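You operate a simulated robot arm through the tools that you are given. There is no shell and no other tool. Be economical: measure what you need, move in short steps, check, and stop when the job is done.

You run a simulated two-armed robot. Do the job below in one go: nothing can be reset, and whatever is moved stays where it is left.

JOB
Take the blue cloth from the grey table and lay it out flat on the far end of the grey table.

Only the result counts: the job must be done as asked and must still hold three seconds after the hand-in. Knocking over, shifting, dropping, spilling or breaking anything else fails it. Flat cloth is picked up by pressing the open fingertips on it (5 to 10 N) and closing them slowly along it; thin cloth reads only 2 to 8 mm in the jaws.

ROBOT AND FRAMES
Two 7-joint arms with two-finger parallel grippers on one trunk, on a base that drives. Base frame: it is fixed to the floor where the robot stands at the start and does not move with it; the origin is under the middle of the robot, x ahead of it, y to its left, z up. Readings come in m, degrees, newtons and seconds.
The left shoulder is at the start at [0.05, 0.177, 1.054], the right one opposite. Places, roughly: far end of the grey table [0.7, 0.6, 0.8]. Payload 3.43 kg a hand.
Tool frame (each hand has its own): the origin (TCP) lies between the finger pads and is the grasp point; the fingertips stand 0.034 m ahead of it; z points along the fingers, y is the line along which they close. The gripper opens to 0.128 m. The fingers are 0.024 m wide and 0.012 m thick; the gripper's body (0.048 by 0.13 m) begins 0.096 m behind the TCP.
Orientation is that of the tool frame in the base frame, as a unit quaternion [x, y, z, w]. With the fingers straight down and closing along the base's y, the tool's x points along the base's -x, its y along +y and its z along -z.

CONTROLS
- The arms move only by the tool servo_tool. It takes "left_motion", "right_motion" or both (then of equal length, played together; a hand with none holds still); each is a list of rows, each a list of 7 numbers: the shift along the tool's x, y, z in m, then the turn, a rotation vector about the tool's x, y, z in degrees, then the opening in per cent of the stroke, from 0 (shut) to 100 (fully open). In form: [[dx, dy, dz, ax, ay, az, jaw], ...]. A call has 1 to 12 rows; each row is the pose to reach, as a shift and turn from the pose commanded when the call began, along the tool's axes at that moment. Rows are played at 5 a second. More than 0.05 m and 8.6 degrees between two rows, or a gripper value outside its range, and nothing of the call is played. Where a pose cannot be reached the arm comes as near as it can. A force on the tool above 40 N (or 10 N above the force at the start of the call, whichever is more), or a blocked arm, ends the call early, and 0.2 s more pass. Each finger travels about 0.108 m/s and halts on what it meets, pressing with about 28 N; the grip force reading is that of the motor and also rises with nothing between the fingers. The clock runs only during rows and for 0.2 s after the last one: add rows that repeat a pose to give the fingers time. The reply holds the time, the measured pose of the TCP, the force on the tool along the base axes, the opening and the grip force, in the units named above and with some noise, with the torque about the TCP (base axes, N m) and any sound that the robot's microphone picked up.
- Cameras (640 x 400 px; columns grow to the right, rows downward): "scene" is now at [0.1573, 0.0212, 1.2151]; the picture's right is [0.23, -0.97, 0.00], its down [-0.57, -0.13, -0.81] and it looks along [0.79, 0.19, -0.58] (base axes); focal length 282 px, centre (320, 200). "left" rides on the left gripper at [0.076, 0.011, -0.16] in its tool frame; the picture's right is [-0.15, 0.99, 0.00], its down [-0.88, -0.13, -0.46] and it looks along [-0.45, -0.07, 0.89] (tool axes); focal length 234 px, centre (320, 200). "right" rides on the right gripper at [0.076, -0.011, -0.16] in its tool frame; the picture's right is [0.15, 0.99, 0.00], its down [-0.88, 0.13, -0.46] and it looks along [-0.45, 0.07, 0.89] (tool axes); focal length 234 px, centre (320, 200). There is no depth. A picture from a camera that has moved, and an enlarged one, comes with that camera's place and axes in the base frame and with its lens.
- capture(camera): a new picture of that camera. The clock stands still meanwhile.
- lift_body(by): slides the trunk up (or, below 0, down) by that many m; the arms and the scene camera ride with it, the base frame stays. It gives what a move gives, with no picture.
- drive_base(legs): drives the robot by 1 to 6 legs, each [ahead, turn to the left] in m and degrees, along the robot's own axes; the way and the turn of a leg run together, so that a leg with both is an arc; at most 1.5 m and 180 degrees a leg. The arms and the cameras ride along, it lands a little off, and it stops where it bumps. It gives what a move gives.
- turn_head(pan, tilt): turns the head with the scene camera to pan (to the left, within 80 degrees either way) and tilt (down, from -29 to 69), counted from straight ahead of the robot. It gives what a move gives.
- enlarge(camera, box): a new picture of the part [left, top, right, bottom] of that camera's present view, enlarged. The clock stands still meanwhile.
- finish_job(): hands the job in; it is judged then, once.

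Go step by step. Nothing tells you exact positions but the pictures and the camera data: compare them with the known pose of the tool, close in by small moves and look again before you grip or let go. The budget is 120 turns and 100 pictures, counting those below and the enlarged ones. Unless the task says otherwise, let go and move clear before handing in, and close with one line.

The tools are called after "Request:" by a JSON object that holds its "op" and its "data". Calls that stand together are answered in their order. servo_tool: Moves the arms, as the interface text tells. Its arguments: {"type":"object","properties":{"left_motion":{"type":"array"},"right_motion":{"type":"array"}},"required":[]} The other tools are called the same way: lift_body (by) slides the trunk up or down; drive_base (legs) drives the base; turn_head (pan, tilt) turns the head that bears the scene camera; capture (camera) takes a picture; enlarge (camera, box) takes an enlarged picture of a part of a camera's view; finish_job () hands the job in.

At the start:

```text
time: 0.0
left_tool_pos: [0.4531, 0.3951, 1.0195]
left_tcp_rot: [-0.001, 1.0, 0.0, 0.0]
left_contact_force: [1.2, -0.2, 0.3]
left_torque: [-0.03, 0.04, 0.0]
left_grip_width: 0.128
left_gripper_force: 0.2
right_tool_pos: [0.4401, 0.017, 1.0634]
right_tcp_rot: [-0.001, 1.0, 0.0, 0.001]
right_contact_force: [0.2, 0.1, -0.4]
right_torque: [0.01, 0.0, 0.02]
right_grip_width: 0.128
right_gripper_force: 0.0
trunk travel left (down, up): [-0.225, 0.176]
robot x, y, heading: [0.0021, -0.0009, 0.1]
head pan, tilt: [13.3, 35.7]
```

scene: 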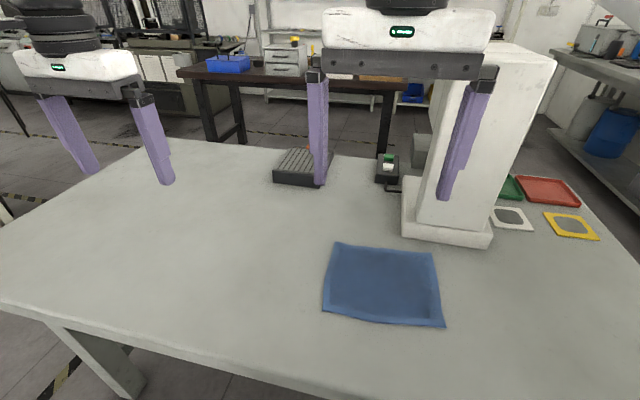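
right: 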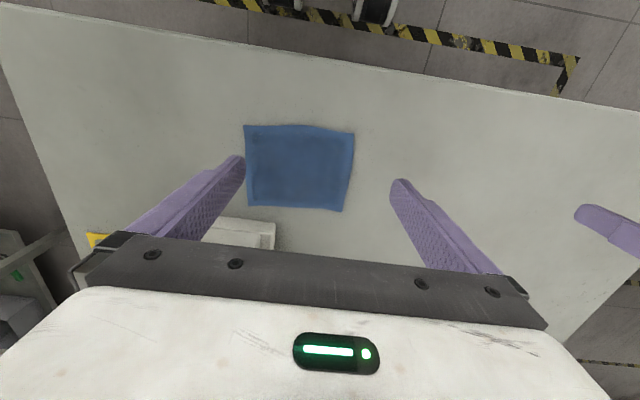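
left: 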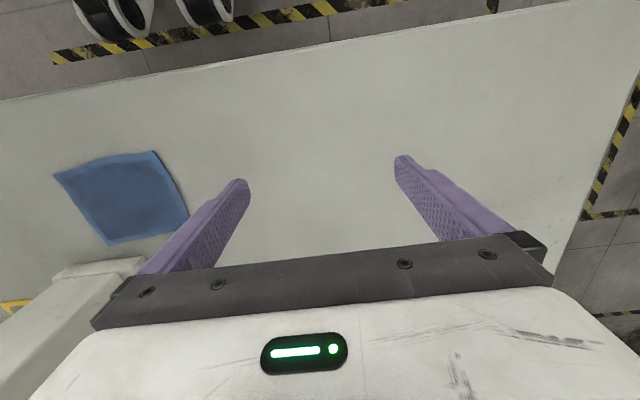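

The blue cloth lies at about x 0.49–0.69, y −0.14–0.10, and the white pillar stands just beyond it. I'll take the two near corners, one with each hand, starting with both hands above them and the jaws part-closed.

Request:
{"op": "servo_tool", "data": {"left_motion": [[-0.006, -0.036, 0.019, 0, 0, 0, 90], [-0.012, -0.071, 0.038, 0, 0, 0, 80], [-0.017, -0.107, 0.057, 0, 0, 0, 70], [-0.023, -0.142, 0.076, 0, 0, 0, 60], [-0.029, -0.178, 0.094, 0, 0, 0, 50], [-0.035, -0.213, 0.113, 0, 0, 0, 40], [-0.04, -0.249, 0.132, 0, 0, 0, 30], [-0.046, -0.284, 0.151, 0, 0, 0, 25], [-0.052, -0.32, 0.17, 0, 0, 0, 25], [-0.052, -0.32, 0.17, 0, 0, 0, 25]], "right_motion": [[-0.009, -0.015, 0.024, 0, 0, 0, 90], [-0.019, -0.03, 0.047, 0, 0, 0, 80], [-0.028, -0.046, 0.071, 0, 0, 0, 70], [-0.038, -0.061, 0.095, 0, 0, 0, 60], [-0.047, -0.076, 0.118, 0, 0, 0, 50], [-0.057, -0.091, 0.142, 0, 0, 0, 40], [-0.066, -0.107, 0.166, 0, 0, 0, 30], [-0.076, -0.122, 0.189, 0, 0, 0, 25], [-0.085, -0.137, 0.213, 0, 0, 0, 25], [-0.085, -0.137, 0.213, 0, 0, 0, 25]]}}

Request:
{"op": "capture", "data": {"camera": "left"}}

Request:
{"op": "capture", "data": {"camera": "right"}}

Request:
{"op": "capture", "data": {"camera": "scene"}}

```text
time: 2.2
left_tool_pos: [0.4617, 0.1472, 0.8696]
left_tcp_rot: [-0.001, 1.0, 0.0, 0.001]
left_contact_force: [-1.2, -0.4, -0.6]
left_torque: [-0.04, 0.02, -0.01]
left_grip_width: 0.0322
left_gripper_force: 0.0
left hand out of reach, approached as far as the arm can: row 7, 8, 9, 10
right_tool_pos: [0.5265, -0.1207, 0.853]
right_tcp_rot: [0.0, 1.0, 0.0, 0.0]
right_contact_force: [-0.1, 0.1, -0.2]
right_torque: [0.03, 0.01, 0.0]
right_grip_width: 0.0321
right_gripper_force: 0.1
trunk travel left (down, up): [-0.225, 0.176]
robot x, y, heading: [0.0001, 0.0022, -0.1]
head pan, tilt: [13.3, 35.7]
```

```text
96 pictures are left
camera left: at [0.3854, 0.1574, 1.028], right [0.15, 0.99, 0.0], down [0.88, -0.13, 0.46], along [0.45, -0.07, -0.89], focal length 234 px, centre (320, 200)
```

left: 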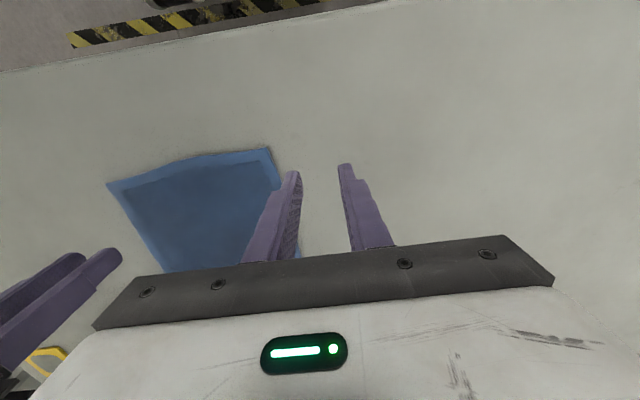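

```text
95 pictures are left
camera right: at [0.449, -0.133, 1.0126], right [-0.15, 0.99, 0.0], down [0.88, 0.13, 0.46], along [0.45, 0.07, -0.89], focal length 234 px, centre (320, 200)
```

right: 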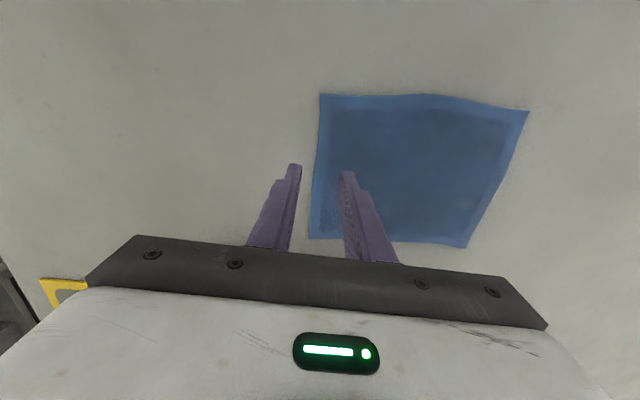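

```text
94 pictures are left
camera scene: at [0.1573, 0.0212, 1.2151], right [0.23, -0.97, 0.0], down [-0.57, -0.13, -0.81], along [0.79, 0.19, -0.58], focal length 282 px, centre (320, 200)
```

scene: 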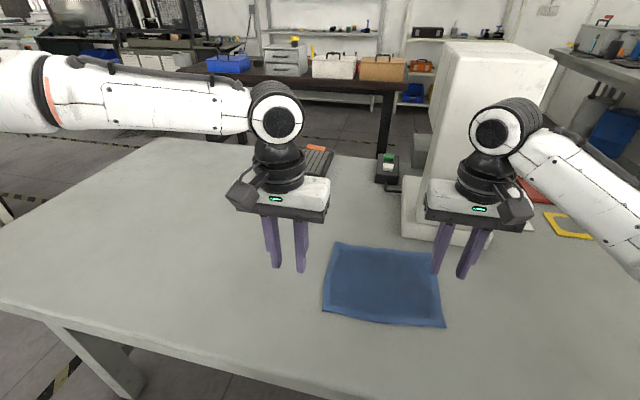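

The right hand arrived, but the left stopped short at y 0.147. I'll check whether it's a path problem by letting it try again.

Request:
{"op": "servo_tool", "data": {"left_motion": [[-0.02, 0, 0, 0, 0, 0, 25], [-0.04, 0, 0, 0, 0, 0, 25], [-0.045, -0.03, 0, 0, 0, 0, 25], [-0.045, -0.06, 0, 0, 0, 0, 25], [-0.045, -0.06, 0, 0, 0, 0, 25]]}}

```text
time: 3.4
left_tool_pos: [0.4701, 0.1514, 0.8781]
left_tcp_rot: [0.0, 1.0, 0.0, 0.001]
left_contact_force: [0.6, 0.1, 0.1]
left_torque: [-0.02, 0.0, -0.01]
left_grip_width: 0.0321
left_gripper_force: 0.0
left hand out of reach, approached as far as the arm can: row 1, 2, 3, 4, 5
right_tool_pos: [0.5266, -0.1216, 0.8528]
right_tcp_rot: [0.001, 1.0, 0.0, 0.0]
right_contact_force: [0.5, -0.6, 0.2]
right_torque: [-0.01, 0.0, -0.01]
right_grip_width: 0.0319
right_gripper_force: 0.0
trunk travel left (down, up): [-0.225, 0.176]
robot x, y, heading: [0.0006, 0.0022, -0.2]
head pan, tilt: [13.3, 35.7]
```

The left hand still can't get there, so it's probably a joint limit. I'll see if turning the wrist frees it.

Request:
{"op": "servo_tool", "data": {"left_motion": [[0, 0, 0, 0, 0, 8, 25], [0, 0, 0, 0, 0, 16, 25], [0, 0, 0, 0, 0, 24, 25], [-0.02, 0, 0, 0, 0, 30, 25], [-0.03, -0.03, 0, 0, 0, 30, 25], [-0.03, -0.06, 0, 0, 0, 30, 25], [-0.03, -0.06, 0, 0, 0, 30, 25]]}}

```text
time: 5.0
left_tool_pos: [0.4678, 0.1483, 0.8867]
left_tcp_rot: [0.259, 0.966, 0.0, 0.001]
left_contact_force: [-0.5, 1.1, -0.4]
left_torque: [0.0, 0.02, -0.04]
left_grip_width: 0.0319
left_gripper_force: 0.0
left hand out of reach, approached as far as the arm can: row 4, 5, 6, 7
right_tool_pos: [0.5255, -0.1209, 0.8514]
right_tcp_rot: [0.0, 1.0, 0.0, -0.001]
right_contact_force: [-0.4, 0.1, -0.2]
right_torque: [-0.03, -0.02, 0.03]
right_grip_width: 0.032
right_gripper_force: 0.0
trunk travel left (down, up): [-0.225, 0.176]
robot x, y, heading: [-0.0004, 0.0026, 0.1]
head pan, tilt: [13.3, 35.7]
```

Wrist yaw isn't the limit, so I'll bring the left hand in by another path: first out left, then ahead, then inward.

Request:
{"op": "servo_tool", "data": {"left_motion": [[0, 0.03, 0, 0, 0, -8, 25], [0.01, 0.07, 0, 0, 0, -16, 25], [0.02, 0.11, 0, 0, 0, -24, 25], [0.02, 0.13, 0, 0, 0, -30, 25], [0.02, 0.13, 0, 0, 0, -30, 25]]}}

Request:
{"op": "servo_tool", "data": {"left_motion": [[-0.04, 0, 0, 0, 0, 0, 25], [-0.08, 0, 0, 0, 0, 0, 25], [-0.08, 0, 0, 0, 0, 0, 25]]}}

```text
time: 6.2
left_tool_pos: [0.5125, 0.2715, 0.8877]
left_tcp_rot: [-0.002, 1.0, 0.0, 0.001]
left_contact_force: [0.1, -1.0, 0.5]
left_torque: [0.02, -0.02, 0.02]
left_grip_width: 0.032
left_gripper_force: 0.1
right_tool_pos: [0.5262, -0.1206, 0.8515]
right_tcp_rot: [0.001, 1.0, 0.0, 0.001]
right_contact_force: [-0.7, -0.2, -0.2]
right_torque: [-0.03, -0.04, -0.01]
right_grip_width: 0.0317
right_gripper_force: 0.1
trunk travel left (down, up): [-0.225, 0.176]
robot x, y, heading: [0.0026, 0.0024, 0.0]
head pan, tilt: [13.3, 35.7]
```

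```text
time: 7.0
left_tool_pos: [0.5763, 0.2798, 0.8875]
left_tcp_rot: [0.0, 1.0, 0.0, 0.002]
left_contact_force: [0.3, -0.5, -0.7]
left_torque: [0.0, -0.01, -0.01]
left_grip_width: 0.0322
left_gripper_force: 0.0
left hand out of reach, approached as far as the arm can: row 2, 3
right_tool_pos: [0.5267, -0.1211, 0.8518]
right_tcp_rot: [0.0, 1.0, -0.001, -0.001]
right_contact_force: [0.4, -0.2, -0.1]
right_torque: [-0.03, 0.01, -0.03]
right_grip_width: 0.0318
right_gripper_force: 0.2
trunk travel left (down, up): [-0.225, 0.176]
robot x, y, heading: [-0.0001, 0.0012, 0.2]
head pan, tilt: [13.3, 35.7]
```

The left hand is also close to its outer limit at this height. I'll try lower and further in.

Request:
{"op": "servo_tool", "data": {"left_motion": [[0.02, -0.02, 0.03, 0, 0, 0, 25], [0.03, -0.05, 0.06, 0, 0, 0, 25], [0.03, -0.09, 0.08, 0, 0, 0, 25], [0.03, -0.13, 0.08, 0, 0, 0, 25], [0.03, -0.17, 0.08, 0, 0, 0, 25], [0.03, -0.17, 0.08, 0, 0, 0, 25]]}}

Request:
{"op": "capture", "data": {"camera": "scene"}}

```text
time: 8.4
left_tool_pos: [0.4908, 0.178, 0.8341]
left_tcp_rot: [-0.001, 1.0, -0.001, 0.001]
left_contact_force: [0.0, -0.2, -0.1]
left_torque: [0.0, -0.01, 0.0]
left_grip_width: 0.0324
left_gripper_force: 0.0
left hand out of reach, approached as far as the arm can: row 2, 3, 4, 5, 6
right_tool_pos: [0.5259, -0.1213, 0.8519]
right_tcp_rot: [0.0, 1.0, 0.0, 0.0]
right_contact_force: [-0.3, 0.1, -0.1]
right_torque: [0.0, -0.04, -0.01]
right_grip_width: 0.0321
right_gripper_force: 0.0
trunk travel left (down, up): [-0.225, 0.176]
robot x, y, heading: [0.0026, 0.0008, -0.1]
head pan, tilt: [13.3, 35.7]
```

```text
93 pictures are left
camera scene: at [0.1573, 0.0211, 1.2151], right [0.23, -0.97, 0.0], down [-0.57, -0.13, -0.81], along [0.79, 0.19, -0.58], focal length 282 px, centre (320, 200)
```

scene: 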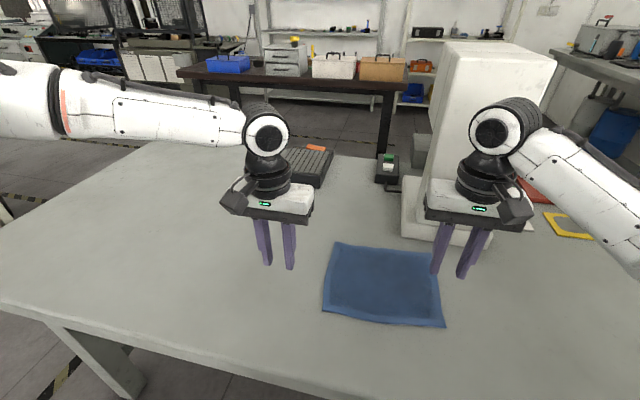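

The left elbow looks stuck out wide. The right arm began near the middle at z 1.06, so I'll raise the left hand, bring it in up there, then come down.

Request:
{"op": "servo_tool", "data": {"left_motion": [[0.02, 0, -0.04, 0, 0, 0, 25], [0.04, 0, -0.08, 0, 0, 0, 25], [0.06, 0, -0.12, 0, 0, 0, 25], [0.07, 0, -0.16, 0, 0, 0, 25], [0.08, 0, -0.2, 0, 0, 0, 25], [0.08, 0, -0.23, 0, 0, 0, 25], [0.08, -0.03, -0.23, 0, 0, 0, 25], [0.08, -0.06, -0.23, 0, 0, 0, 25], [0.08, -0.09, -0.23, 0, 0, 0, 25], [0.08, -0.11, -0.23, 0, 0, 0, 25], [0.08, -0.11, -0.23, 0, 0, 0, 25]]}}

```text
time: 10.8
left_tool_pos: [0.4079, 0.1364, 1.046]
left_tcp_rot: [-0.002, 1.0, 0.0, 0.001]
left_contact_force: [0.9, 0.0, -0.2]
left_torque: [-0.02, 0.01, 0.03]
left_grip_width: 0.032
left_gripper_force: 0.0
left hand out of reach, approached as far as the arm can: row 8, 9, 10, 11
right_tool_pos: [0.5252, -0.1212, 0.8519]
right_tcp_rot: [0.0, 1.0, 0.0, 0.0]
right_contact_force: [0.6, 0.3, -0.7]
right_torque: [0.01, 0.02, 0.0]
right_grip_width: 0.032
right_gripper_force: 0.1
trunk travel left (down, up): [-0.225, 0.176]
robot x, y, heading: [0.0014, -0.0016, -0.1]
head pan, tilt: [13.3, 35.7]
```

The left arm can't come further in than about 17° left of ahead. Turning the base about 11° right will bring the left corner into its range, and the right arm has room to spare.

Request:
{"op": "drive_base", "data": {"legs": [[0, -11]]}}

```text
time: 11.9
left_tool_pos: [0.4256, 0.0566, 1.0458]
left_tcp_rot: [0.094, 0.996, 0.0, 0.001]
left_contact_force: [-0.3, 0.1, 0.4]
left_torque: [0.02, 0.01, 0.01]
left_grip_width: 0.032
left_gripper_force: 0.1
right_tool_pos: [0.4947, -0.2199, 0.8511]
right_tcp_rot: [0.095, 0.995, -0.001, 0.0]
right_contact_force: [0.4, -0.1, 0.0]
right_torque: [0.0, 0.03, -0.01]
right_grip_width: 0.0318
right_gripper_force: 0.0
trunk travel left (down, up): [-0.225, 0.176]
robot x, y, heading: [0.001, -0.0028, -11.0]
head pan, tilt: [13.3, 35.7]
```

Now both hands go over the near corners, with the jaws lined up to the cloth edge.

Request:
{"op": "servo_tool", "data": {"left_motion": [[-0.005, 0.005, 0.04, 0, 0, -4, 25], [-0.02, 0.01, 0.08, 0, 0, -8, 25], [-0.04, 0.02, 0.12, 0, 0, -12, 25], [-0.06, 0.03, 0.16, 0, 0, -16, 25], [-0.07, 0.033, 0.2, 0, 0, -16, 25], [-0.074, 0.033, 0.225, 0, 0, -16, 25], [-0.074, 0.033, 0.225, 0, 0, -16, 25]], "right_motion": [[-0.005, 0.02, 0.01, 0, 0, -4, 25], [-0.01, 0.04, 0.02, 0, 0, -8, 25], [-0.01, 0.06, 0.03, 0, 0, -12, 25], [-0.01, 0.08, 0.03, 0, 0, -16, 25], [-0.01, 0.104, 0.03, 0, 0, -16, 25], [-0.01, 0.104, 0.03, 0, 0, -16, 25], [-0.01, 0.104, 0.03, 0, 0, -16, 25]]}}

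Request:
{"op": "capture", "data": {"camera": "left"}}

Request:
{"op": "capture", "data": {"camera": "right"}}

```text
time: 13.5
left_tool_pos: [0.503, 0.0798, 0.8211]
left_tcp_rot: [-0.046, 0.999, -0.001, 0.0]
left_contact_force: [0.2, -0.9, 0.0]
left_torque: [-0.01, 0.03, -0.03]
left_grip_width: 0.032
left_gripper_force: 0.0
left hand out of reach, approached as far as the arm can: row 6, 7
right_tool_pos: [0.5226, -0.1179, 0.8217]
right_tcp_rot: [-0.045, 0.999, 0.0, 0.0]
right_contact_force: [-1.1, 0.5, 0.2]
right_torque: [0.01, 0.03, 0.01]
right_grip_width: 0.032
right_gripper_force: 0.0
trunk travel left (down, up): [-0.225, 0.176]
robot x, y, heading: [0.0028, -0.0017, -10.9]
head pan, tilt: [13.3, 35.7]
```

```text
92 pictures are left
camera left: at [0.4264, 0.0839, 0.9798], right [0.06, 1.0, 0.0], down [0.89, -0.05, 0.46], along [0.46, -0.03, -0.89], focal length 234 px, centre (320, 200)
```

left: 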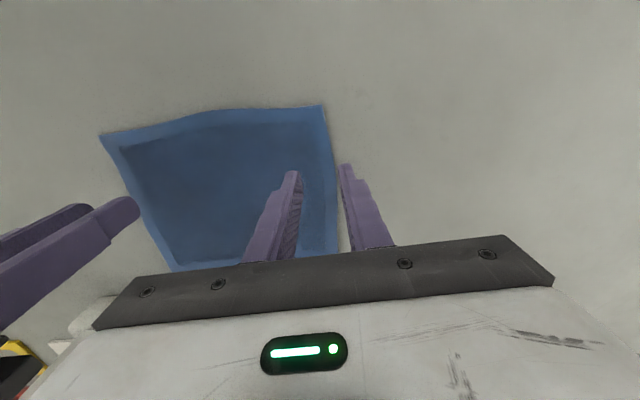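

```text
91 pictures are left
camera right: at [0.4472, -0.1373, 0.9828], right [-0.23, 0.97, 0.0], down [0.87, 0.21, 0.46], along [0.44, 0.11, -0.89], focal length 234 px, centre (320, 200)
```

right: 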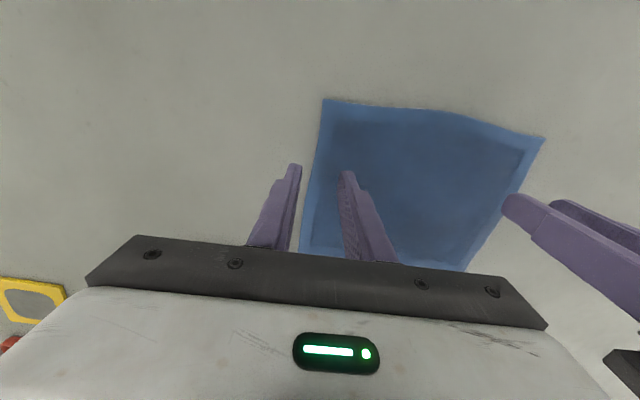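

Comparing the scene and hand cameras, the cloth surface comes out nearer z 0.755 than 0.703. That puts the near corners at about (0.447, 0.084) and (0.459, −0.131). I'll move to about 3 cm inside each, staying at this height.

Request:
{"op": "servo_tool", "data": {"left_motion": [[0.02, -0.01, 0, 0, 0, 0, 20], [0.042, -0.022, 0, 0, 0, 0, 20], [0.042, -0.022, 0, 0, 0, 0, 20]], "right_motion": [[0.025, 0.01, 0, 0, 0, 0, 20], [0.047, 0.021, 0, 0, 0, 0, 20], [0.047, 0.021, 0, 0, 0, 0, 20]]}}

Request:
{"op": "capture", "data": {"camera": "left"}}

Request:
{"op": "capture", "data": {"camera": "right"}}

Request:
{"op": "capture", "data": {"camera": "scene"}}

```text
time: 14.3
left_tool_pos: [0.4622, 0.0619, 0.8253]
left_tcp_rot: [-0.045, 0.999, -0.002, 0.0]
left_contact_force: [0.5, 0.2, -0.6]
left_torque: [0.05, 0.01, -0.03]
left_grip_width: 0.0254
left_gripper_force: 0.2
left hand out of reach, approached as far as the arm can: row 1, 2, 3
right_tool_pos: [0.475, -0.1015, 0.8227]
right_tcp_rot: [-0.046, 0.999, 0.0, 0.0]
right_contact_force: [-0.4, 0.4, 0.6]
right_torque: [0.02, -0.02, -0.02]
right_grip_width: 0.0255
right_gripper_force: 0.0
trunk travel left (down, up): [-0.225, 0.176]
robot x, y, heading: [-0.0, -0.001, -10.8]
head pan, tilt: [13.3, 35.7]
```

```text
90 pictures are left
camera left: at [0.3851, 0.0652, 0.9832], right [0.06, 1.0, 0.0], down [0.89, -0.05, 0.46], along [0.46, -0.03, -0.89], focal length 234 px, centre (320, 200)
```

left: 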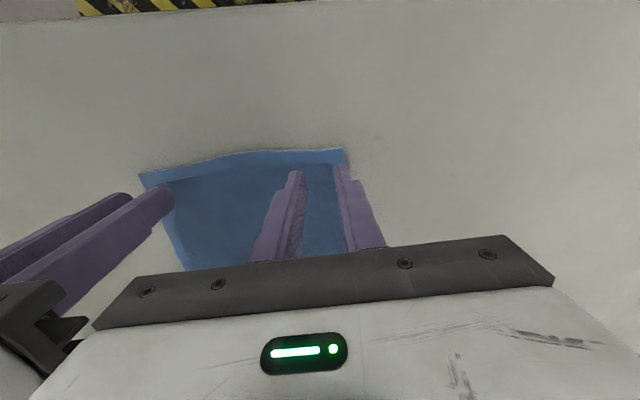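

```text
89 pictures are left
camera right: at [0.399, -0.1195, 0.9835], right [-0.23, 0.97, 0.0], down [0.87, 0.21, 0.46], along [0.44, 0.11, -0.89], focal length 234 px, centre (320, 200)
```

right: 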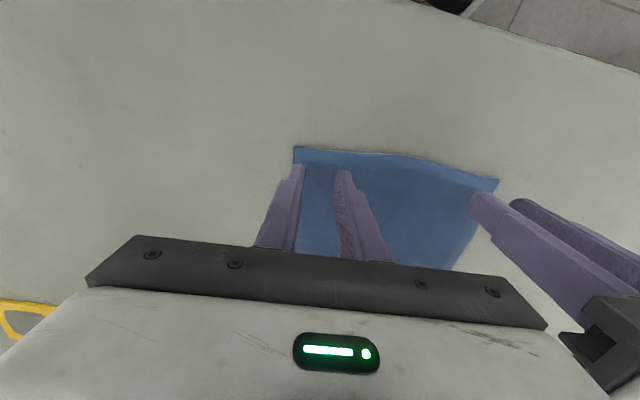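

```text
88 pictures are left
camera scene: at [0.1583, -0.0085, 1.2151], right [0.04, -1.0, 0.0], down [-0.58, -0.02, -0.81], along [0.81, 0.03, -0.58], focal length 282 px, centre (320, 200)
```

scene: 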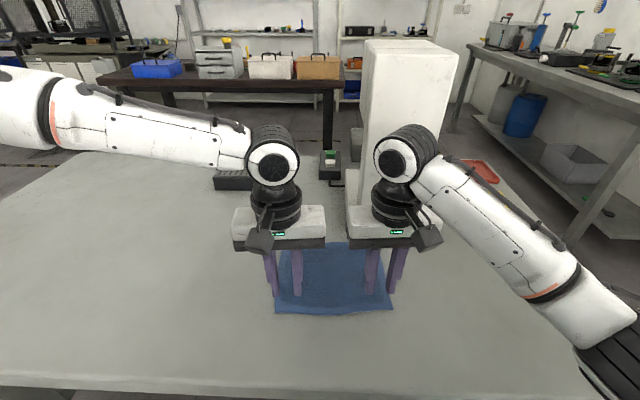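

Parallax puts the surface at about z 0.76, so the fingertips should touch with the TCP near z 0.794. I'll come down in small steps.

Request:
{"op": "servo_tool", "data": {"left_motion": [[0, -0.002, 0.01, 0, 0, 0, 20], [0, -0.004, 0.02, 0, 0, 0, 20], [0, -0.005, 0.026, 0, 0, 0, 20], [0, -0.005, 0.026, 0, 0, 0, 20]], "right_motion": [[0, 0, 0.01, 0, 0, 0, 20], [0, 0, 0.018, 0, 0, 0, 20], [0, 0, 0.024, 0, 0, 0, 20], [0, 0, 0.024, 0, 0, 0, 20]]}}

```text
time: 15.3
left_tool_pos: [0.4594, 0.0674, 0.8056]
left_tcp_rot: [-0.045, 0.999, -0.001, 0.001]
left_contact_force: [0.2, -0.5, 0.0]
left_torque: [-0.01, 0.0, -0.04]
left_grip_width: 0.0255
left_gripper_force: 0.1
left hand out of reach, approached as far as the arm can: row 1, 2, 3, 4
right_tool_pos: [0.4752, -0.1016, 0.7983]
right_tcp_rot: [-0.045, 0.999, 0.001, 0.001]
right_contact_force: [-0.1, 0.2, 0.1]
right_torque: [0.03, 0.03, 0.0]
right_grip_width: 0.0255
right_gripper_force: 0.0
trunk travel left (down, up): [-0.225, 0.176]
robot x, y, heading: [0.0011, -0.0039, -10.9]
head pan, tilt: [13.3, 35.7]
```

The left arm runs out of room as it descends. I'll lift both hands a little and turn the base another 7° right.

Request:
{"op": "servo_tool", "data": {"left_motion": [[0, 0.005, -0.02, 0, 0, 0, 20], [0, 0.005, -0.03, 0, 0, 0, 20]], "right_motion": [[0, 0, -0.02, 0, 0, 0, 20], [0, 0, -0.03, 0, 0, 0, 20]]}}

Request:
{"op": "drive_base", "data": {"legs": [[0, -7]]}}

```text
time: 15.9
left_tool_pos: [0.4589, 0.0727, 0.8361]
left_tcp_rot: [-0.046, 0.999, 0.0, 0.0]
left_contact_force: [-1.1, -0.2, 0.3]
left_torque: [0.02, 0.0, 0.03]
left_grip_width: 0.0257
left_gripper_force: 0.1
right_tool_pos: [0.4732, -0.1007, 0.8281]
right_tcp_rot: [-0.045, 0.999, 0.0, 0.0]
right_contact_force: [-0.3, 0.0, -1.0]
right_torque: [0.01, -0.01, 0.0]
right_grip_width: 0.0257
right_gripper_force: 0.0
trunk travel left (down, up): [-0.225, 0.176]
robot x, y, heading: [0.0013, -0.0012, -10.8]
head pan, tilt: [13.3, 35.7]
```

```text
time: 16.9
left_tool_pos: [0.4647, 0.0145, 0.8364]
left_tcp_rot: [0.016, 1.0, -0.001, 0.001]
left_contact_force: [0.5, 0.1, 0.7]
left_torque: [-0.01, 0.03, -0.01]
left_grip_width: 0.0255
left_gripper_force: 0.0
right_tool_pos: [0.4597, -0.1598, 0.8283]
right_tcp_rot: [0.018, 1.0, -0.001, -0.001]
right_contact_force: [0.6, -0.2, -0.2]
right_torque: [-0.01, 0.02, -0.03]
right_grip_width: 0.0255
right_gripper_force: 0.1
trunk travel left (down, up): [-0.225, 0.176]
robot x, y, heading: [0.0002, 0.0024, -18.1]
head pan, tilt: [13.3, 35.7]
```

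Both hands go back over the grasp points, a little lower.

Request:
{"op": "servo_tool", "data": {"left_motion": [[0, 0.02, 0, 0, 0, -3, 20], [0.003, 0.0415, 0, 0, 0, -7, 20], [0.003, 0.0415, 0.02, 0, 0, -7, 20], [0.003, 0.0415, 0.034, 0, 0, -7, 20], [0.003, 0.0415, 0.034, 0, 0, -7, 20]], "right_motion": [[-0.005, 0.03, 0, 0, 0, -3, 20], [-0.013, 0.0585, 0, 0, 0, -7, 20], [-0.013, 0.0585, 0.013, 0, 0, -7, 20], [-0.013, 0.0585, 0.027, 0, 0, -7, 20], [-0.013, 0.0585, 0.027, 0, 0, -7, 20]]}}

Request:
{"op": "capture", "data": {"camera": "left"}}

Request:
{"op": "capture", "data": {"camera": "right"}}

```text
time: 18.1
left_tool_pos: [0.4613, 0.0556, 0.8028]
left_tcp_rot: [-0.046, 0.999, 0.0, 0.0]
left_contact_force: [-0.3, -0.6, -0.4]
left_torque: [0.03, -0.01, 0.0]
left_grip_width: 0.0251
left_gripper_force: 0.0
right_tool_pos: [0.4737, -0.102, 0.8018]
right_tcp_rot: [-0.044, 0.999, -0.001, 0.0]
right_contact_force: [-0.3, 0.0, 0.1]
right_torque: [0.01, 0.01, -0.02]
right_grip_width: 0.0254
right_gripper_force: 0.0
trunk travel left (down, up): [-0.225, 0.176]
robot x, y, heading: [-0.001, -0.0001, -18.0]
head pan, tilt: [13.3, 35.7]
```

```text
87 pictures are left
camera left: at [0.3855, 0.0599, 0.9604], right [0.06, 1.0, 0.0], down [0.89, -0.05, 0.46], along [0.46, -0.03, -0.89], focal length 234 px, centre (320, 200)
```

left: 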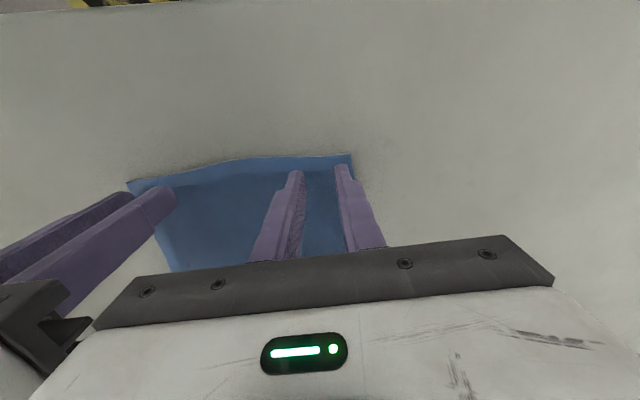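

```text
86 pictures are left
camera right: at [0.3975, -0.1206, 0.9621], right [-0.23, 0.97, 0.0], down [0.87, 0.21, 0.46], along [0.44, 0.11, -0.89], focal length 234 px, centre (320, 200)
```

right: 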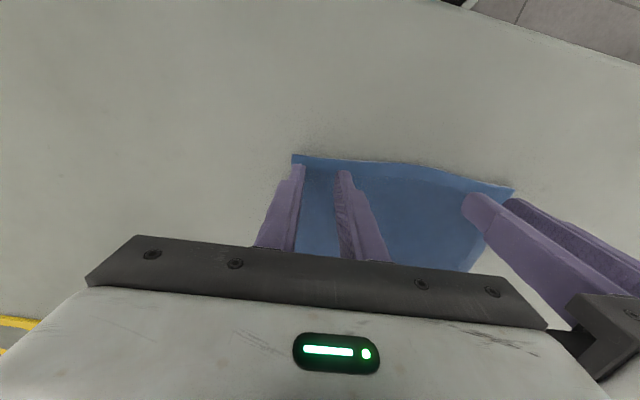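

Both arms are in place, with the tips just inside the edge. I'll lower until I feel light contact.

Request:
{"op": "servo_tool", "data": {"left_motion": [[-0.004, 0, 0.003, 0, 0, 0, 20], [-0.004, 0, 0.006, 0, 0, 0, 20], [-0.004, 0, 0.009, 0, 0, 0, 20], [-0.004, 0, 0.009, 0, 0, 0, 20]], "right_motion": [[-0.004, 0, 0.003, 0, 0, 0, 20], [-0.004, 0, 0.006, 0, 0, 0, 20], [-0.004, 0, 0.009, 0, 0, 0, 20], [-0.004, 0, 0.009, 0, 0, 0, 20]]}}

```text
time: 19.1
left_tool_pos: [0.468, 0.0574, 0.7939]
left_tcp_rot: [-0.046, 0.999, -0.001, 0.0]
left_contact_force: [-0.1, -0.1, -1.2]
left_torque: [-0.04, 0.0, -0.01]
left_grip_width: 0.0256
left_gripper_force: 0.1
right_tool_pos: [0.4766, -0.1016, 0.7922]
right_tcp_rot: [-0.045, 0.999, 0.001, -0.001]
right_contact_force: [0.4, -0.3, -0.5]
right_torque: [-0.02, 0.01, 0.0]
right_grip_width: 0.0259
right_gripper_force: 0.2
trunk travel left (down, up): [-0.225, 0.176]
robot x, y, heading: [0.0009, 0.0029, -17.9]
head pan, tilt: [13.3, 35.7]
```

Request:
{"op": "servo_tool", "data": {"left_motion": [[0, 0, 0.003, 0, 0, 0, 20], [0, 0, 0.006, 0, 0, 0, 20], [0, 0, 0.006, 0, 0, 0, 20]], "right_motion": [[0, 0, 0.003, 0, 0, 0, 20], [0, 0, 0.006, 0, 0, 0, 20], [0, 0, 0.006, 0, 0, 0, 20]]}}

```text
time: 19.9
left_tool_pos: [0.4658, 0.0576, 0.7884]
left_tcp_rot: [-0.045, 0.999, -0.001, 0.001]
left_contact_force: [0.3, 0.4, 2.0]
left_torque: [-0.01, -0.01, 0.03]
left_grip_width: 0.0255
left_gripper_force: 0.1
right_tool_pos: [0.4777, -0.101, 0.7868]
right_tcp_rot: [-0.045, 0.999, 0.0, 0.0]
right_contact_force: [0.8, -0.5, 6.9]
right_torque: [-0.03, -0.04, -0.04]
right_grip_width: 0.0254
right_gripper_force: 0.2
trunk travel left (down, up): [-0.225, 0.176]
robot x, y, heading: [-0.0019, 0.0039, -17.9]
head pan, tilt: [13.3, 35.7]
```

Contact: the right hand presses 6.9 N and the left 2 N. I'll press the left about 2 mm more, then close both slowly.

Request:
{"op": "servo_tool", "data": {"left_motion": [[0, 0, 0.002, 0, 0, 0, 20], [0, 0, 0.002, 0, 0, 0, 20]]}}

Request:
{"op": "servo_tool", "data": {"left_motion": [[0, 0, 0, 0, 0, 0, 18], [0, 0, 0, 0, 0, 0, 16], [0, 0, 0, 0, 0, 0, 14], [0, 0, 0, 0, 0, 0, 12], [0, 0, 0, 0, 0, 0, 10], [0, 0, 0, 0, 0, 0, 8], [0, 0, 0, 0, 0, 0, 6], [0, 0, 0, 0, 0, 0, 4], [0, 0, 0, 0, 0, 0, 2], [0, 0, 0, 0, 0, 0, 0], [0, 0, 0, 0, 0, 0, 0], [0, 0, 0, 0, 0, 0, 0]], "right_motion": [[0, 0, 0, 0, 0, 0, 18], [0, 0, 0, 0, 0, 0, 16], [0, 0, 0, 0, 0, 0, 14], [0, 0, 0, 0, 0, 0, 12], [0, 0, 0, 0, 0, 0, 10], [0, 0, 0, 0, 0, 0, 8], [0, 0, 0, 0, 0, 0, 6], [0, 0, 0, 0, 0, 0, 4], [0, 0, 0, 0, 0, 0, 2], [0, 0, 0, 0, 0, 0, 0], [0, 0, 0, 0, 0, 0, 0], [0, 0, 0, 0, 0, 0, 0]]}}

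Request:
{"op": "capture", "data": {"camera": "left"}}

Request:
{"op": "capture", "data": {"camera": "right"}}

```text
time: 20.5
left_tool_pos: [0.4667, 0.057, 0.786]
left_tcp_rot: [-0.045, 0.999, 0.0, 0.001]
left_contact_force: [-0.5, 2.4, 11.6]
left_torque: [0.1, -0.03, 0.01]
left_grip_width: 0.0254
left_gripper_force: 0.1
right_tool_pos: [0.4764, -0.1014, 0.7884]
right_tcp_rot: [-0.044, 0.999, 0.0, 0.001]
right_contact_force: [1.7, -1.1, 7.8]
right_torque: [-0.01, -0.06, 0.02]
right_grip_width: 0.0253
right_gripper_force: 0.3
trunk travel left (down, up): [-0.225, 0.176]
robot x, y, heading: [-0.0022, 0.0016, -17.9]
head pan, tilt: [13.3, 35.7]
```

```text
time: 23.1
left_tool_pos: [0.4662, 0.0569, 0.7863]
left_tcp_rot: [-0.045, 0.999, -0.004, 0.002]
left_contact_force: [1.9, -13.5, 10.3]
left_torque: [-0.46, -0.03, 0.11]
left_grip_width: 0.004
left_gripper_force: 28.2
right_tool_pos: [0.4765, -0.1002, 0.7885]
right_tcp_rot: [-0.045, 0.999, 0.001, 0.001]
right_contact_force: [-1.0, 14.7, 8.3]
right_torque: [0.53, 0.03, -0.01]
right_grip_width: 0.0042
right_gripper_force: 28.0
trunk travel left (down, up): [-0.225, 0.176]
robot x, y, heading: [-0.0018, 0.0018, -17.7]
head pan, tilt: [13.3, 35.7]
```

```text
85 pictures are left
camera left: at [0.3889, 0.0604, 0.9455], right [0.06, 1.0, -0.01], down [0.89, -0.05, 0.46], along [0.46, -0.03, -0.89], focal length 234 px, centre (320, 200)
```

left: 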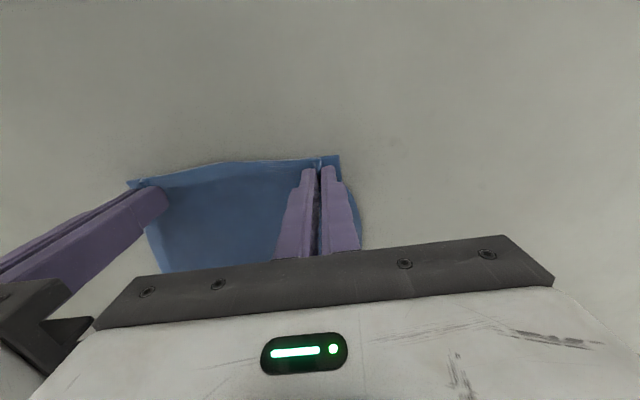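

```text
84 pictures are left
camera right: at [0.4001, -0.1189, 0.9483], right [-0.23, 0.97, 0.0], down [0.86, 0.21, 0.46], along [0.44, 0.11, -0.89], focal length 234 px, centre (320, 200)
```

right: 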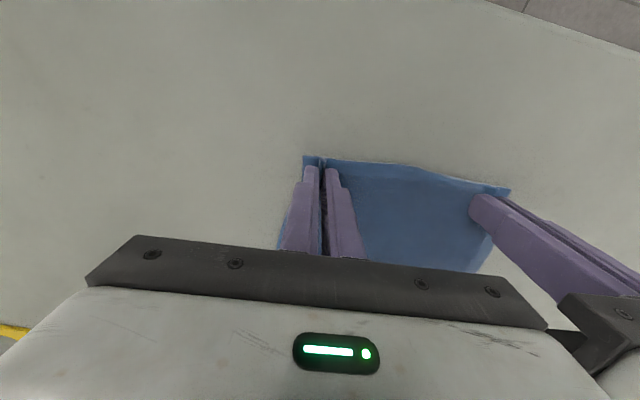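

Both hands hold the cloth (4 mm each, 28 N). I'll ease the tension, lift, and check.

Request:
{"op": "servo_tool", "data": {"left_motion": [[0, -0.003, -0.005, 0, 0, 0, 0], [0, -0.003, -0.03, 0, 0, 0, 0], [0, -0.003, -0.06, 0, 0, 0, 0], [0, -0.003, -0.09, 0, 0, 0, 0], [0, -0.003, -0.12, 0, 0, 0, 0], [0, -0.003, -0.15, 0, 0, 0, 0], [0, -0.003, -0.18, 0, 0, 0, 0], [0, -0.003, -0.21, 0, 0, 0, 0], [0, -0.003, -0.21, 0, 0, 0, 0]], "right_motion": [[0, 0.003, -0.005, 0, 0, 0, 0], [0, 0.003, -0.03, 0, 0, 0, 0], [0, 0.003, -0.06, 0, 0, 0, 0], [0, 0.003, -0.09, 0, 0, 0, 0], [0, 0.003, -0.12, 0, 0, 0, 0], [0, 0.003, -0.15, 0, 0, 0, 0], [0, 0.003, -0.18, 0, 0, 0, 0], [0, 0.003, -0.21, 0, 0, 0, 0], [0, 0.003, -0.21, 0, 0, 0, 0]]}}

Request:
{"op": "capture", "data": {"camera": "scene"}}

```text
time: 25.1
left_tool_pos: [0.4668, 0.0533, 0.9961]
left_tcp_rot: [-0.046, 0.999, -0.001, 0.0]
left_contact_force: [1.3, -7.1, -0.4]
left_torque: [-0.28, -0.03, 0.06]
left_grip_width: 0.0038
left_gripper_force: 28.1
right_tool_pos: [0.4769, -0.0981, 0.9964]
right_tcp_rot: [-0.043, 0.999, 0.0, 0.001]
right_contact_force: [-0.5, 7.1, 0.0]
right_torque: [0.22, 0.04, 0.03]
right_grip_width: 0.0041
right_gripper_force: 28.3
trunk travel left (down, up): [-0.225, 0.176]
robot x, y, heading: [-0.0002, 0.0037, -17.8]
head pan, tilt: [13.3, 35.7]
```

```text
83 pictures are left
camera scene: at [0.1561, -0.0276, 1.2151], right [-0.08, -1.0, 0.0], down [-0.58, 0.05, -0.81], along [0.81, -0.07, -0.58], focal length 282 px, centre (320, 200)
```

scene: 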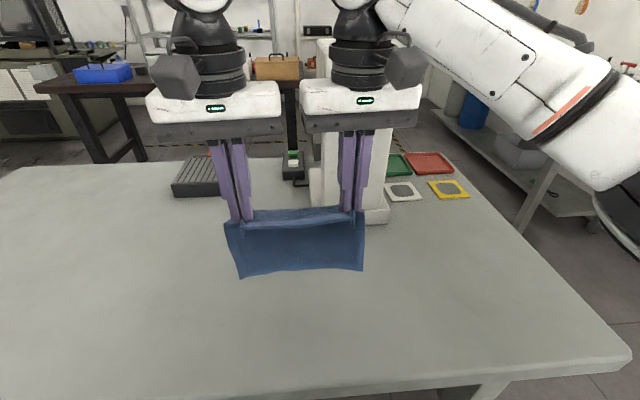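

The cloth hangs cleanly from both hands. I'll raise the trunk for clearance and check the left side and the table edge before driving.

Request:
{"op": "lift_body", "data": {"by": 0.1}}

Request:
{"op": "turn_head", "data": {"pan": 75, "tilt": 35}}

Request:
{"op": "capture", "data": {"camera": "scene"}}

Request:
{"op": "turn_head", "data": {"pan": 15, "tilt": 69}}

Request:
{"op": "capture", "data": {"camera": "scene"}}

```text
time: 26.4
left_tool_pos: [0.4676, 0.0541, 1.0957]
left_tcp_rot: [-0.046, 0.999, -0.001, 0.0]
left_contact_force: [1.5, -7.2, 0.3]
left_torque: [-0.24, 0.01, 0.06]
left_grip_width: 0.0037
left_gripper_force: 28.0
right_tool_pos: [0.4762, -0.0983, 1.0965]
right_tcp_rot: [-0.044, 0.999, 0.0, 0.0]
right_contact_force: [0.4, 7.5, -0.9]
right_torque: [0.28, 0.04, 0.01]
right_grip_width: 0.0036
right_gripper_force: 27.8
trunk travel left (down, up): [-0.325, 0.076]
robot x, y, heading: [0.0024, 0.0004, -17.8]
head pan, tilt: [13.3, 35.7]
```

```text
time: 27.8
left_tool_pos: [0.4674, 0.0531, 1.0948]
left_tcp_rot: [-0.046, 0.999, -0.002, 0.0]
left_contact_force: [0.3, -7.0, -0.1]
left_torque: [-0.27, -0.01, 0.04]
left_grip_width: 0.0037
left_gripper_force: 28.0
right_tool_pos: [0.4759, -0.0985, 1.0976]
right_tcp_rot: [-0.044, 0.999, 0.0, 0.0]
right_contact_force: [-0.6, 7.8, 0.4]
right_torque: [0.24, 0.04, 0.02]
right_grip_width: 0.0036
right_gripper_force: 28.1
trunk travel left (down, up): [-0.325, 0.076]
robot x, y, heading: [0.0003, 0.0021, -17.7]
head pan, tilt: [75.0, 35.0]
```

```text
82 pictures are left
camera scene: at [0.1165, 0.0533, 1.3162], right [0.84, -0.54, 0.0], down [-0.31, -0.48, -0.82], along [0.45, 0.69, -0.57], focal length 282 px, centre (320, 200)
```

scene: 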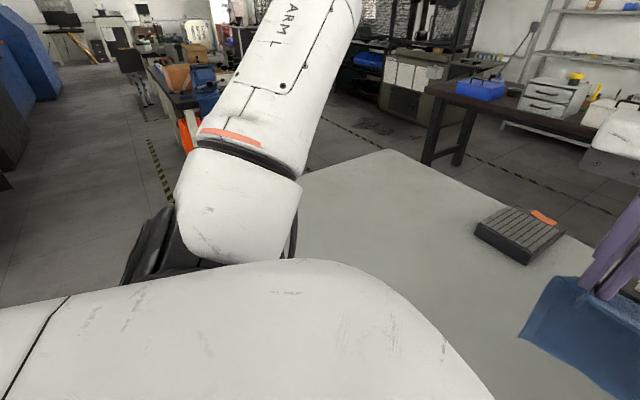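

```text
time: 29.1
left_tool_pos: [0.4678, 0.0541, 1.0945]
left_tcp_rot: [-0.045, 0.999, -0.001, 0.0]
left_contact_force: [1.1, -7.4, 0.8]
left_torque: [-0.27, 0.0, 0.03]
left_grip_width: 0.0037
left_gripper_force: 28.1
right_tool_pos: [0.4753, -0.0979, 1.0969]
right_tcp_rot: [-0.044, 0.999, 0.001, -0.001]
right_contact_force: [-0.7, 7.9, -0.8]
right_torque: [0.27, 0.05, 0.0]
right_grip_width: 0.0036
right_gripper_force: 28.2
trunk travel left (down, up): [-0.325, 0.076]
robot x, y, heading: [-0.0002, 0.0007, -17.8]
head pan, tilt: [15.0, 68.8]
```

```text
81 pictures are left
camera scene: at [0.1245, -0.0234, 1.2725], right [-0.05, -1.0, 0.0], down [-0.93, 0.05, -0.36], along [0.36, -0.02, -0.93], focal length 282 px, centre (320, 200)
```

scene: 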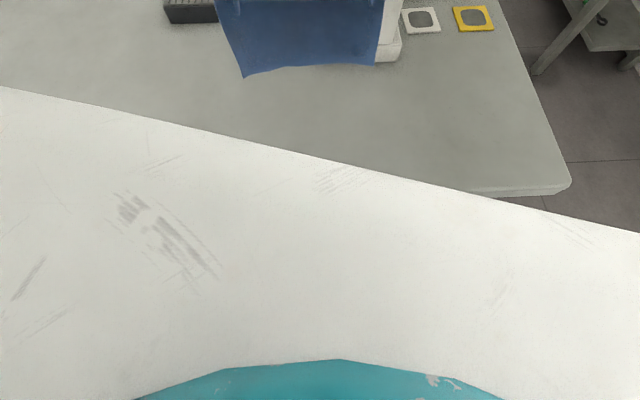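

The way is clear: the floor on the left is free and the table's end near y 0.5–0.8 is empty. I'll back off, turn left, drive along the table and turn back to face it.

Request:
{"op": "drive_base", "data": {"legs": [[-0.15, 0], [0, 108], [0.6, 0], [0, -108]]}}

Request:
{"op": "turn_head", "data": {"pan": 13, "tilt": 40}}

Request:
{"op": "capture", "data": {"camera": "scene"}}

```text
time: 42.6
left_tool_pos: [0.323, 0.7058, 1.0953]
left_tcp_rot: [-0.035, 0.999, 0.0, 0.0]
left_contact_force: [0.9, -7.6, 0.3]
left_torque: [-0.28, -0.03, 0.11]
left_grip_width: 0.0034
left_gripper_force: 28.0
right_tool_pos: [0.3274, 0.5527, 1.0975]
right_tcp_rot: [-0.034, 0.999, 0.0, 0.0]
right_contact_force: [0.5, 7.8, -1.2]
right_torque: [0.3, 0.02, 0.07]
right_grip_width: 0.0035
right_gripper_force: 27.9
trunk travel left (down, up): [-0.325, 0.076]
robot x, y, heading: [-0.1458, 0.6606, -19.1]
head pan, tilt: [15.0, 68.8]
```

```text
time: 43.5
left_tool_pos: [0.3217, 0.7064, 1.0954]
left_tcp_rot: [-0.035, 0.999, -0.002, 0.001]
left_contact_force: [-0.1, -6.0, -0.9]
left_torque: [-0.22, -0.01, 0.13]
left_grip_width: 0.0037
left_gripper_force: 27.8
right_tool_pos: [0.3283, 0.553, 1.0971]
right_tcp_rot: [-0.036, 0.999, 0.0, 0.0]
right_contact_force: [-0.9, 6.1, -0.7]
right_torque: [0.19, 0.03, 0.08]
right_grip_width: 0.0035
right_gripper_force: 28.0
trunk travel left (down, up): [-0.325, 0.076]
robot x, y, heading: [-0.1495, 0.663, -19.1]
head pan, tilt: [13.0, 40.0]
```

```text
80 pictures are left
camera scene: at [0.0067, 0.6301, 1.3086], right [-0.11, -0.99, 0.0], down [-0.64, 0.07, -0.77], along [0.76, -0.08, -0.64], focal length 282 px, centre (320, 200)
```

scene: 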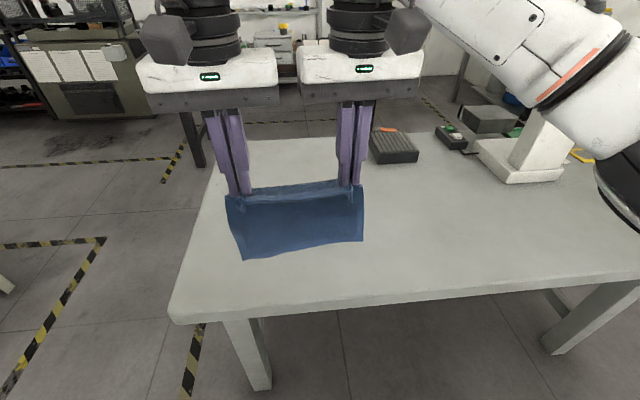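

The robot is now opposite the table's end with the cloth still in hand. I'll drive gently closer to the table.

Request:
{"op": "drive_base", "data": {"legs": [[0, 2], [0.18, 0]]}}

```text
time: 45.4
left_tool_pos: [0.491, 0.669, 1.0951]
left_tcp_rot: [-0.052, 0.999, -0.001, 0.0]
left_contact_force: [0.6, -6.5, 0.3]
left_torque: [-0.24, 0.0, 0.09]
left_grip_width: 0.0035
left_gripper_force: 28.3
right_tool_pos: [0.5015, 0.5174, 1.0973]
right_tcp_rot: [-0.051, 0.999, 0.0, 0.001]
right_contact_force: [-1.1, 7.0, -0.7]
right_torque: [0.24, 0.04, 0.05]
right_grip_width: 0.0036
right_gripper_force: 27.8
trunk travel left (down, up): [-0.325, 0.076]
robot x, y, heading: [0.0235, 0.6093, -17.2]
head pan, tilt: [13.0, 40.0]
```

No bump. I'll now see how far forward both hands can go, moving them together.

Request:
{"op": "servo_tool", "data": {"left_motion": [[-0.03, 0, 0.015, 0, 0, 0, 0], [-0.06, 0, 0.03, 0, 0, 0, 0], [-0.09, 0, 0.045, 0, 0, 0, 0], [-0.09, 0, 0.045, 0, 0, 0, 0]], "right_motion": [[-0.03, 0, 0.015, 0, 0, 0, 0], [-0.06, 0, 0.03, 0, 0, 0, 0], [-0.09, 0, 0.045, 0, 0, 0, 0], [-0.09, 0, 0.045, 0, 0, 0, 0]]}}

```text
time: 46.4
left_tool_pos: [0.5791, 0.6734, 1.053]
left_tcp_rot: [-0.05, 0.999, -0.011, 0.002]
left_contact_force: [-0.2, -38.1, 0.5]
left_torque: [-1.4, 0.0, 0.14]
left_grip_width: 0.005
left_gripper_force: 28.3
right_tool_pos: [0.5743, 0.5056, 1.0559]
right_tcp_rot: [-0.04, 0.999, 0.012, 0.001]
right_contact_force: [0.2, 38.5, -1.0]
right_torque: [1.32, -0.01, 0.02]
right_grip_width: 0.0058
right_gripper_force: 28.5
right hand out of reach, approached as far as the arm can: row 3, 4
trunk travel left (down, up): [-0.325, 0.076]
robot x, y, heading: [0.0258, 0.6096, -17.1]
head pan, tilt: [13.0, 40.0]
```

The right hand hit its limit and stretched the cloth, so I'll ease back straight away.

Request:
{"op": "servo_tool", "data": {"left_motion": [[0.01, -0.008, 0, 0, 0, 0, 0], [0.02, -0.008, 0, 0, 0, 0, 0], [0.02, -0.008, 0, 0, 0, 0, 0]], "right_motion": [[0.015, 0.008, 0, 0, 0, 0, 0], [0.025, 0.008, 0, 0, 0, 0, 0], [0.025, 0.008, 0, 0, 0, 0, 0]]}}

Request:
{"op": "capture", "data": {"camera": "scene"}}

```text
time: 47.2
left_tool_pos: [0.5621, 0.6709, 1.0505]
left_tcp_rot: [-0.054, 0.999, 0.0, 0.0]
left_contact_force: [0.2, -1.2, 0.1]
left_torque: [-0.03, 0.02, 0.0]
left_grip_width: 0.0034
left_gripper_force: 28.0
right_tool_pos: [0.5463, 0.5224, 1.0547]
right_tcp_rot: [-0.051, 0.999, 0.0, 0.0]
right_contact_force: [-0.2, 0.5, -0.2]
right_torque: [0.06, 0.02, -0.01]
right_grip_width: 0.0037
right_gripper_force: 27.8
trunk travel left (down, up): [-0.325, 0.076]
robot x, y, heading: [0.023, 0.61, -17.0]
head pan, tilt: [13.0, 40.0]
```

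```text
79 pictures are left
camera scene: at [0.178, 0.583, 1.3086], right [-0.07, -1.0, 0.0], down [-0.64, 0.05, -0.77], along [0.76, -0.06, -0.64], focal length 282 px, centre (320, 200)
```

scene: 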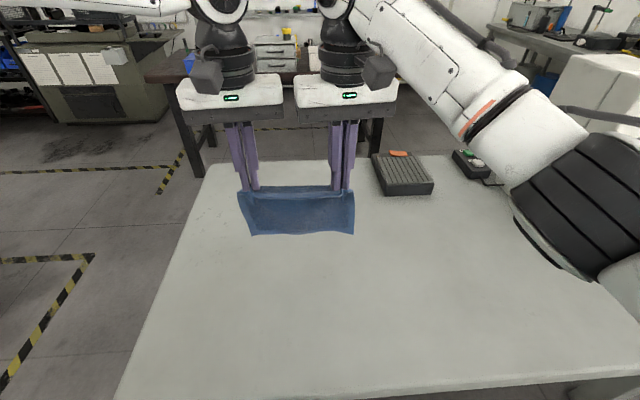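

The grip held and tension is gone. Tilting the tools so the fingers point forward and down should gain reach, so I'll level the two hands and tilt 24°.

Request:
{"op": "servo_tool", "data": {"left_motion": [[0.015, 0, 0, 0, 0, 0, 0], [0.03, 0, 0, 0, 0, 0, 0], [0.03, 0, 0, 0, -8, 0, 0], [0.03, 0, 0, 0, -16, 0, 0], [0.03, 0, 0, 0, -24, 0, 0], [0.03, 0, 0, 0, -24, 0, 0]], "right_motion": [[0, 0, 0, 0, 0, 0, 0], [0, 0, 0, 0, 0, 0, 0], [0, 0, 0, 0, -8, 0, 0], [0, 0, 0, 0, -16, 0, 0], [0, 0, 0, 0, -24, 0, 0], [0, 0, 0, 0, -24, 0, 0]]}}

```text
time: 48.6
left_tool_pos: [0.5308, 0.6655, 1.0497]
left_tcp_rot: [-0.051, 0.977, 0.008, 0.209]
left_contact_force: [0.5, -0.2, 0.3]
left_torque: [0.01, 0.0, 0.02]
left_grip_width: 0.0034
left_gripper_force: 27.8
right_tool_pos: [0.5468, 0.5231, 1.0545]
right_tcp_rot: [-0.051, 0.977, 0.011, 0.209]
right_contact_force: [0.0, 0.1, -0.7]
right_torque: [0.04, 0.0, 0.05]
right_grip_width: 0.0035
right_gripper_force: 28.4
trunk travel left (down, up): [-0.325, 0.076]
robot x, y, heading: [0.0234, 0.6072, -17.2]
head pan, tilt: [13.0, 40.0]
```

The tilt works. Now I'll try reaching forward again with the tilted tools.

Request:
{"op": "servo_tool", "data": {"left_motion": [[-0.027, 0, 0.012, 0, 0, 0, 0], [-0.055, 0, 0.024, 0, 0, 0, 0], [-0.082, 0, 0.037, 0, 0, 0, 0], [-0.082, 0, 0.037, 0, 0, 0, 0]], "right_motion": [[-0.027, 0, 0.012, 0, 0, 0, 0], [-0.055, 0, 0.024, 0, 0, 0, 0], [-0.082, 0, 0.037, 0, 0, 0, 0], [-0.082, 0, 0.037, 0, 0, 0, 0]]}}

```text
time: 49.6
left_tool_pos: [0.621, 0.6748, 1.0509]
left_tcp_rot: [-0.051, 0.977, 0.011, 0.208]
left_contact_force: [0.0, 0.9, -0.5]
left_torque: [0.01, 0.01, -0.02]
left_grip_width: 0.0034
left_gripper_force: 28.3
right_tool_pos: [0.6349, 0.5334, 1.0541]
right_tcp_rot: [-0.052, 0.977, 0.01, 0.208]
right_contact_force: [0.7, 1.4, 0.0]
right_torque: [0.01, 0.01, 0.01]
right_grip_width: 0.0036
right_gripper_force: 27.6
trunk travel left (down, up): [-0.325, 0.076]
robot x, y, heading: [0.0263, 0.6105, -17.1]
head pan, tilt: [13.0, 40.0]
```

That gave x 0.63. I'll tilt another 16° and go further forward.

Request:
{"op": "servo_tool", "data": {"left_motion": [[0, 0, 0, 0, -8, 0, 0], [0, 0, 0, 0, -16, 0, 0], [-0.027, 0, 0.012, 0, -16, 0, 0], [-0.055, 0, 0.024, 0, -16, 0, 0], [-0.064, 0, 0.029, 0, -16, 0, 0], [-0.064, 0, 0.029, 0, -16, 0, 0]], "right_motion": [[0, 0, 0, 0, -8, 0, 0], [0, 0, 0, 0, -16, 0, 0], [-0.027, 0, 0.012, 0, -16, 0, 0], [-0.055, 0, 0.024, 0, -16, 0, 0], [-0.064, 0, 0.029, 0, -16, 0, 0], [-0.064, 0, 0.029, 0, -16, 0, 0]]}}

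```text
time: 51.0
left_tool_pos: [0.6917, 0.6825, 1.0496]
left_tcp_rot: [-0.049, 0.938, 0.017, 0.342]
left_contact_force: [-0.6, -0.8, -0.4]
left_torque: [0.02, -0.01, 0.0]
left_grip_width: 0.0034
left_gripper_force: 28.0
right_tool_pos: [0.7049, 0.5374, 1.0535]
right_tcp_rot: [-0.047, 0.939, 0.016, 0.342]
right_contact_force: [-0.5, 0.1, 0.8]
right_torque: [0.0, 0.06, 0.0]
right_grip_width: 0.0037
right_gripper_force: 27.7
trunk travel left (down, up): [-0.325, 0.076]
robot x, y, heading: [0.0285, 0.6081, -17.1]
head pan, tilt: [13.0, 40.0]
```

Now at x 0.70. I'll lower 8 cm and reach 6 cm further, so the bottom edge hangs just above the table.

Request:
{"op": "servo_tool", "data": {"left_motion": [[0.0257, 0, 0.0306, 0, 0, 0, 0], [0.0514, 0, 0.0613, 0, 0, 0, 0], [0.036, 0, 0.0742, 0, 0, 0, 0], [0.0207, 0, 0.087, 0, 0, 0, 0], [0.0054, 0.003, 0.0999, 0, 0, 0, 0], [0.0054, 0.003, 0.0999, 0, 0, 0, 0]], "right_motion": [[0.0257, 0, 0.0306, 0, 0, 0, 0], [0.0514, 0, 0.0613, 0, 0, 0, 0], [0.036, 0, 0.0742, 0, 0, 0, 0], [0.0207, 0, 0.087, 0, 0, 0, 0], [0.0054, 0, 0.0999, 0, 0, 0, 0], [0.0054, 0, 0.0999, 0, 0, 0, 0]]}}

Request:
{"op": "capture", "data": {"camera": "scene"}}

```text
time: 52.4
left_tool_pos: [0.7487, 0.6834, 0.9707]
left_tcp_rot: [-0.043, 0.938, 0.007, 0.343]
left_contact_force: [-2.9, -30.6, -1.6]
left_torque: [-0.67, 0.06, -0.98]
left_grip_width: 0.0039
left_gripper_force: 28.4
right_tool_pos: [0.741, 0.5099, 0.9671]
right_tcp_rot: [-0.027, 0.941, 0.013, 0.338]
right_contact_force: [2.5, 31.3, 1.8]
right_torque: [0.77, -0.07, 0.86]
right_grip_width: 0.0056
right_gripper_force: 27.9
right hand out of reach, approached as far as the arm can: row 4, 5, 6
trunk travel left (down, up): [-0.325, 0.076]
robot x, y, heading: [0.0237, 0.6076, -17.4]
head pan, tilt: [13.0, 40.0]
```

```text
78 pictures are left
camera scene: at [0.1778, 0.5828, 1.3087], right [-0.07, -1.0, 0.0], down [-0.64, 0.05, -0.77], along [0.76, -0.06, -0.64], focal length 282 px, centre (320, 200)
```

scene: 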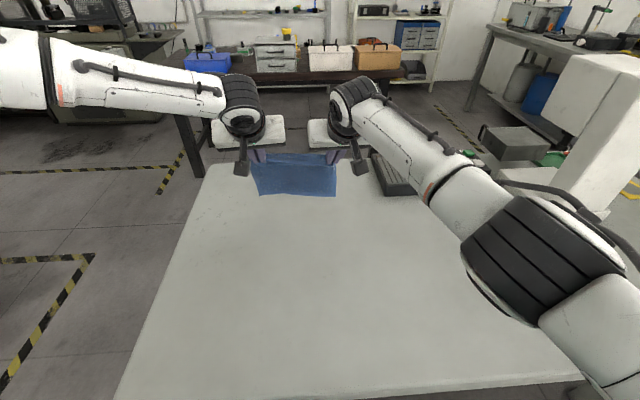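

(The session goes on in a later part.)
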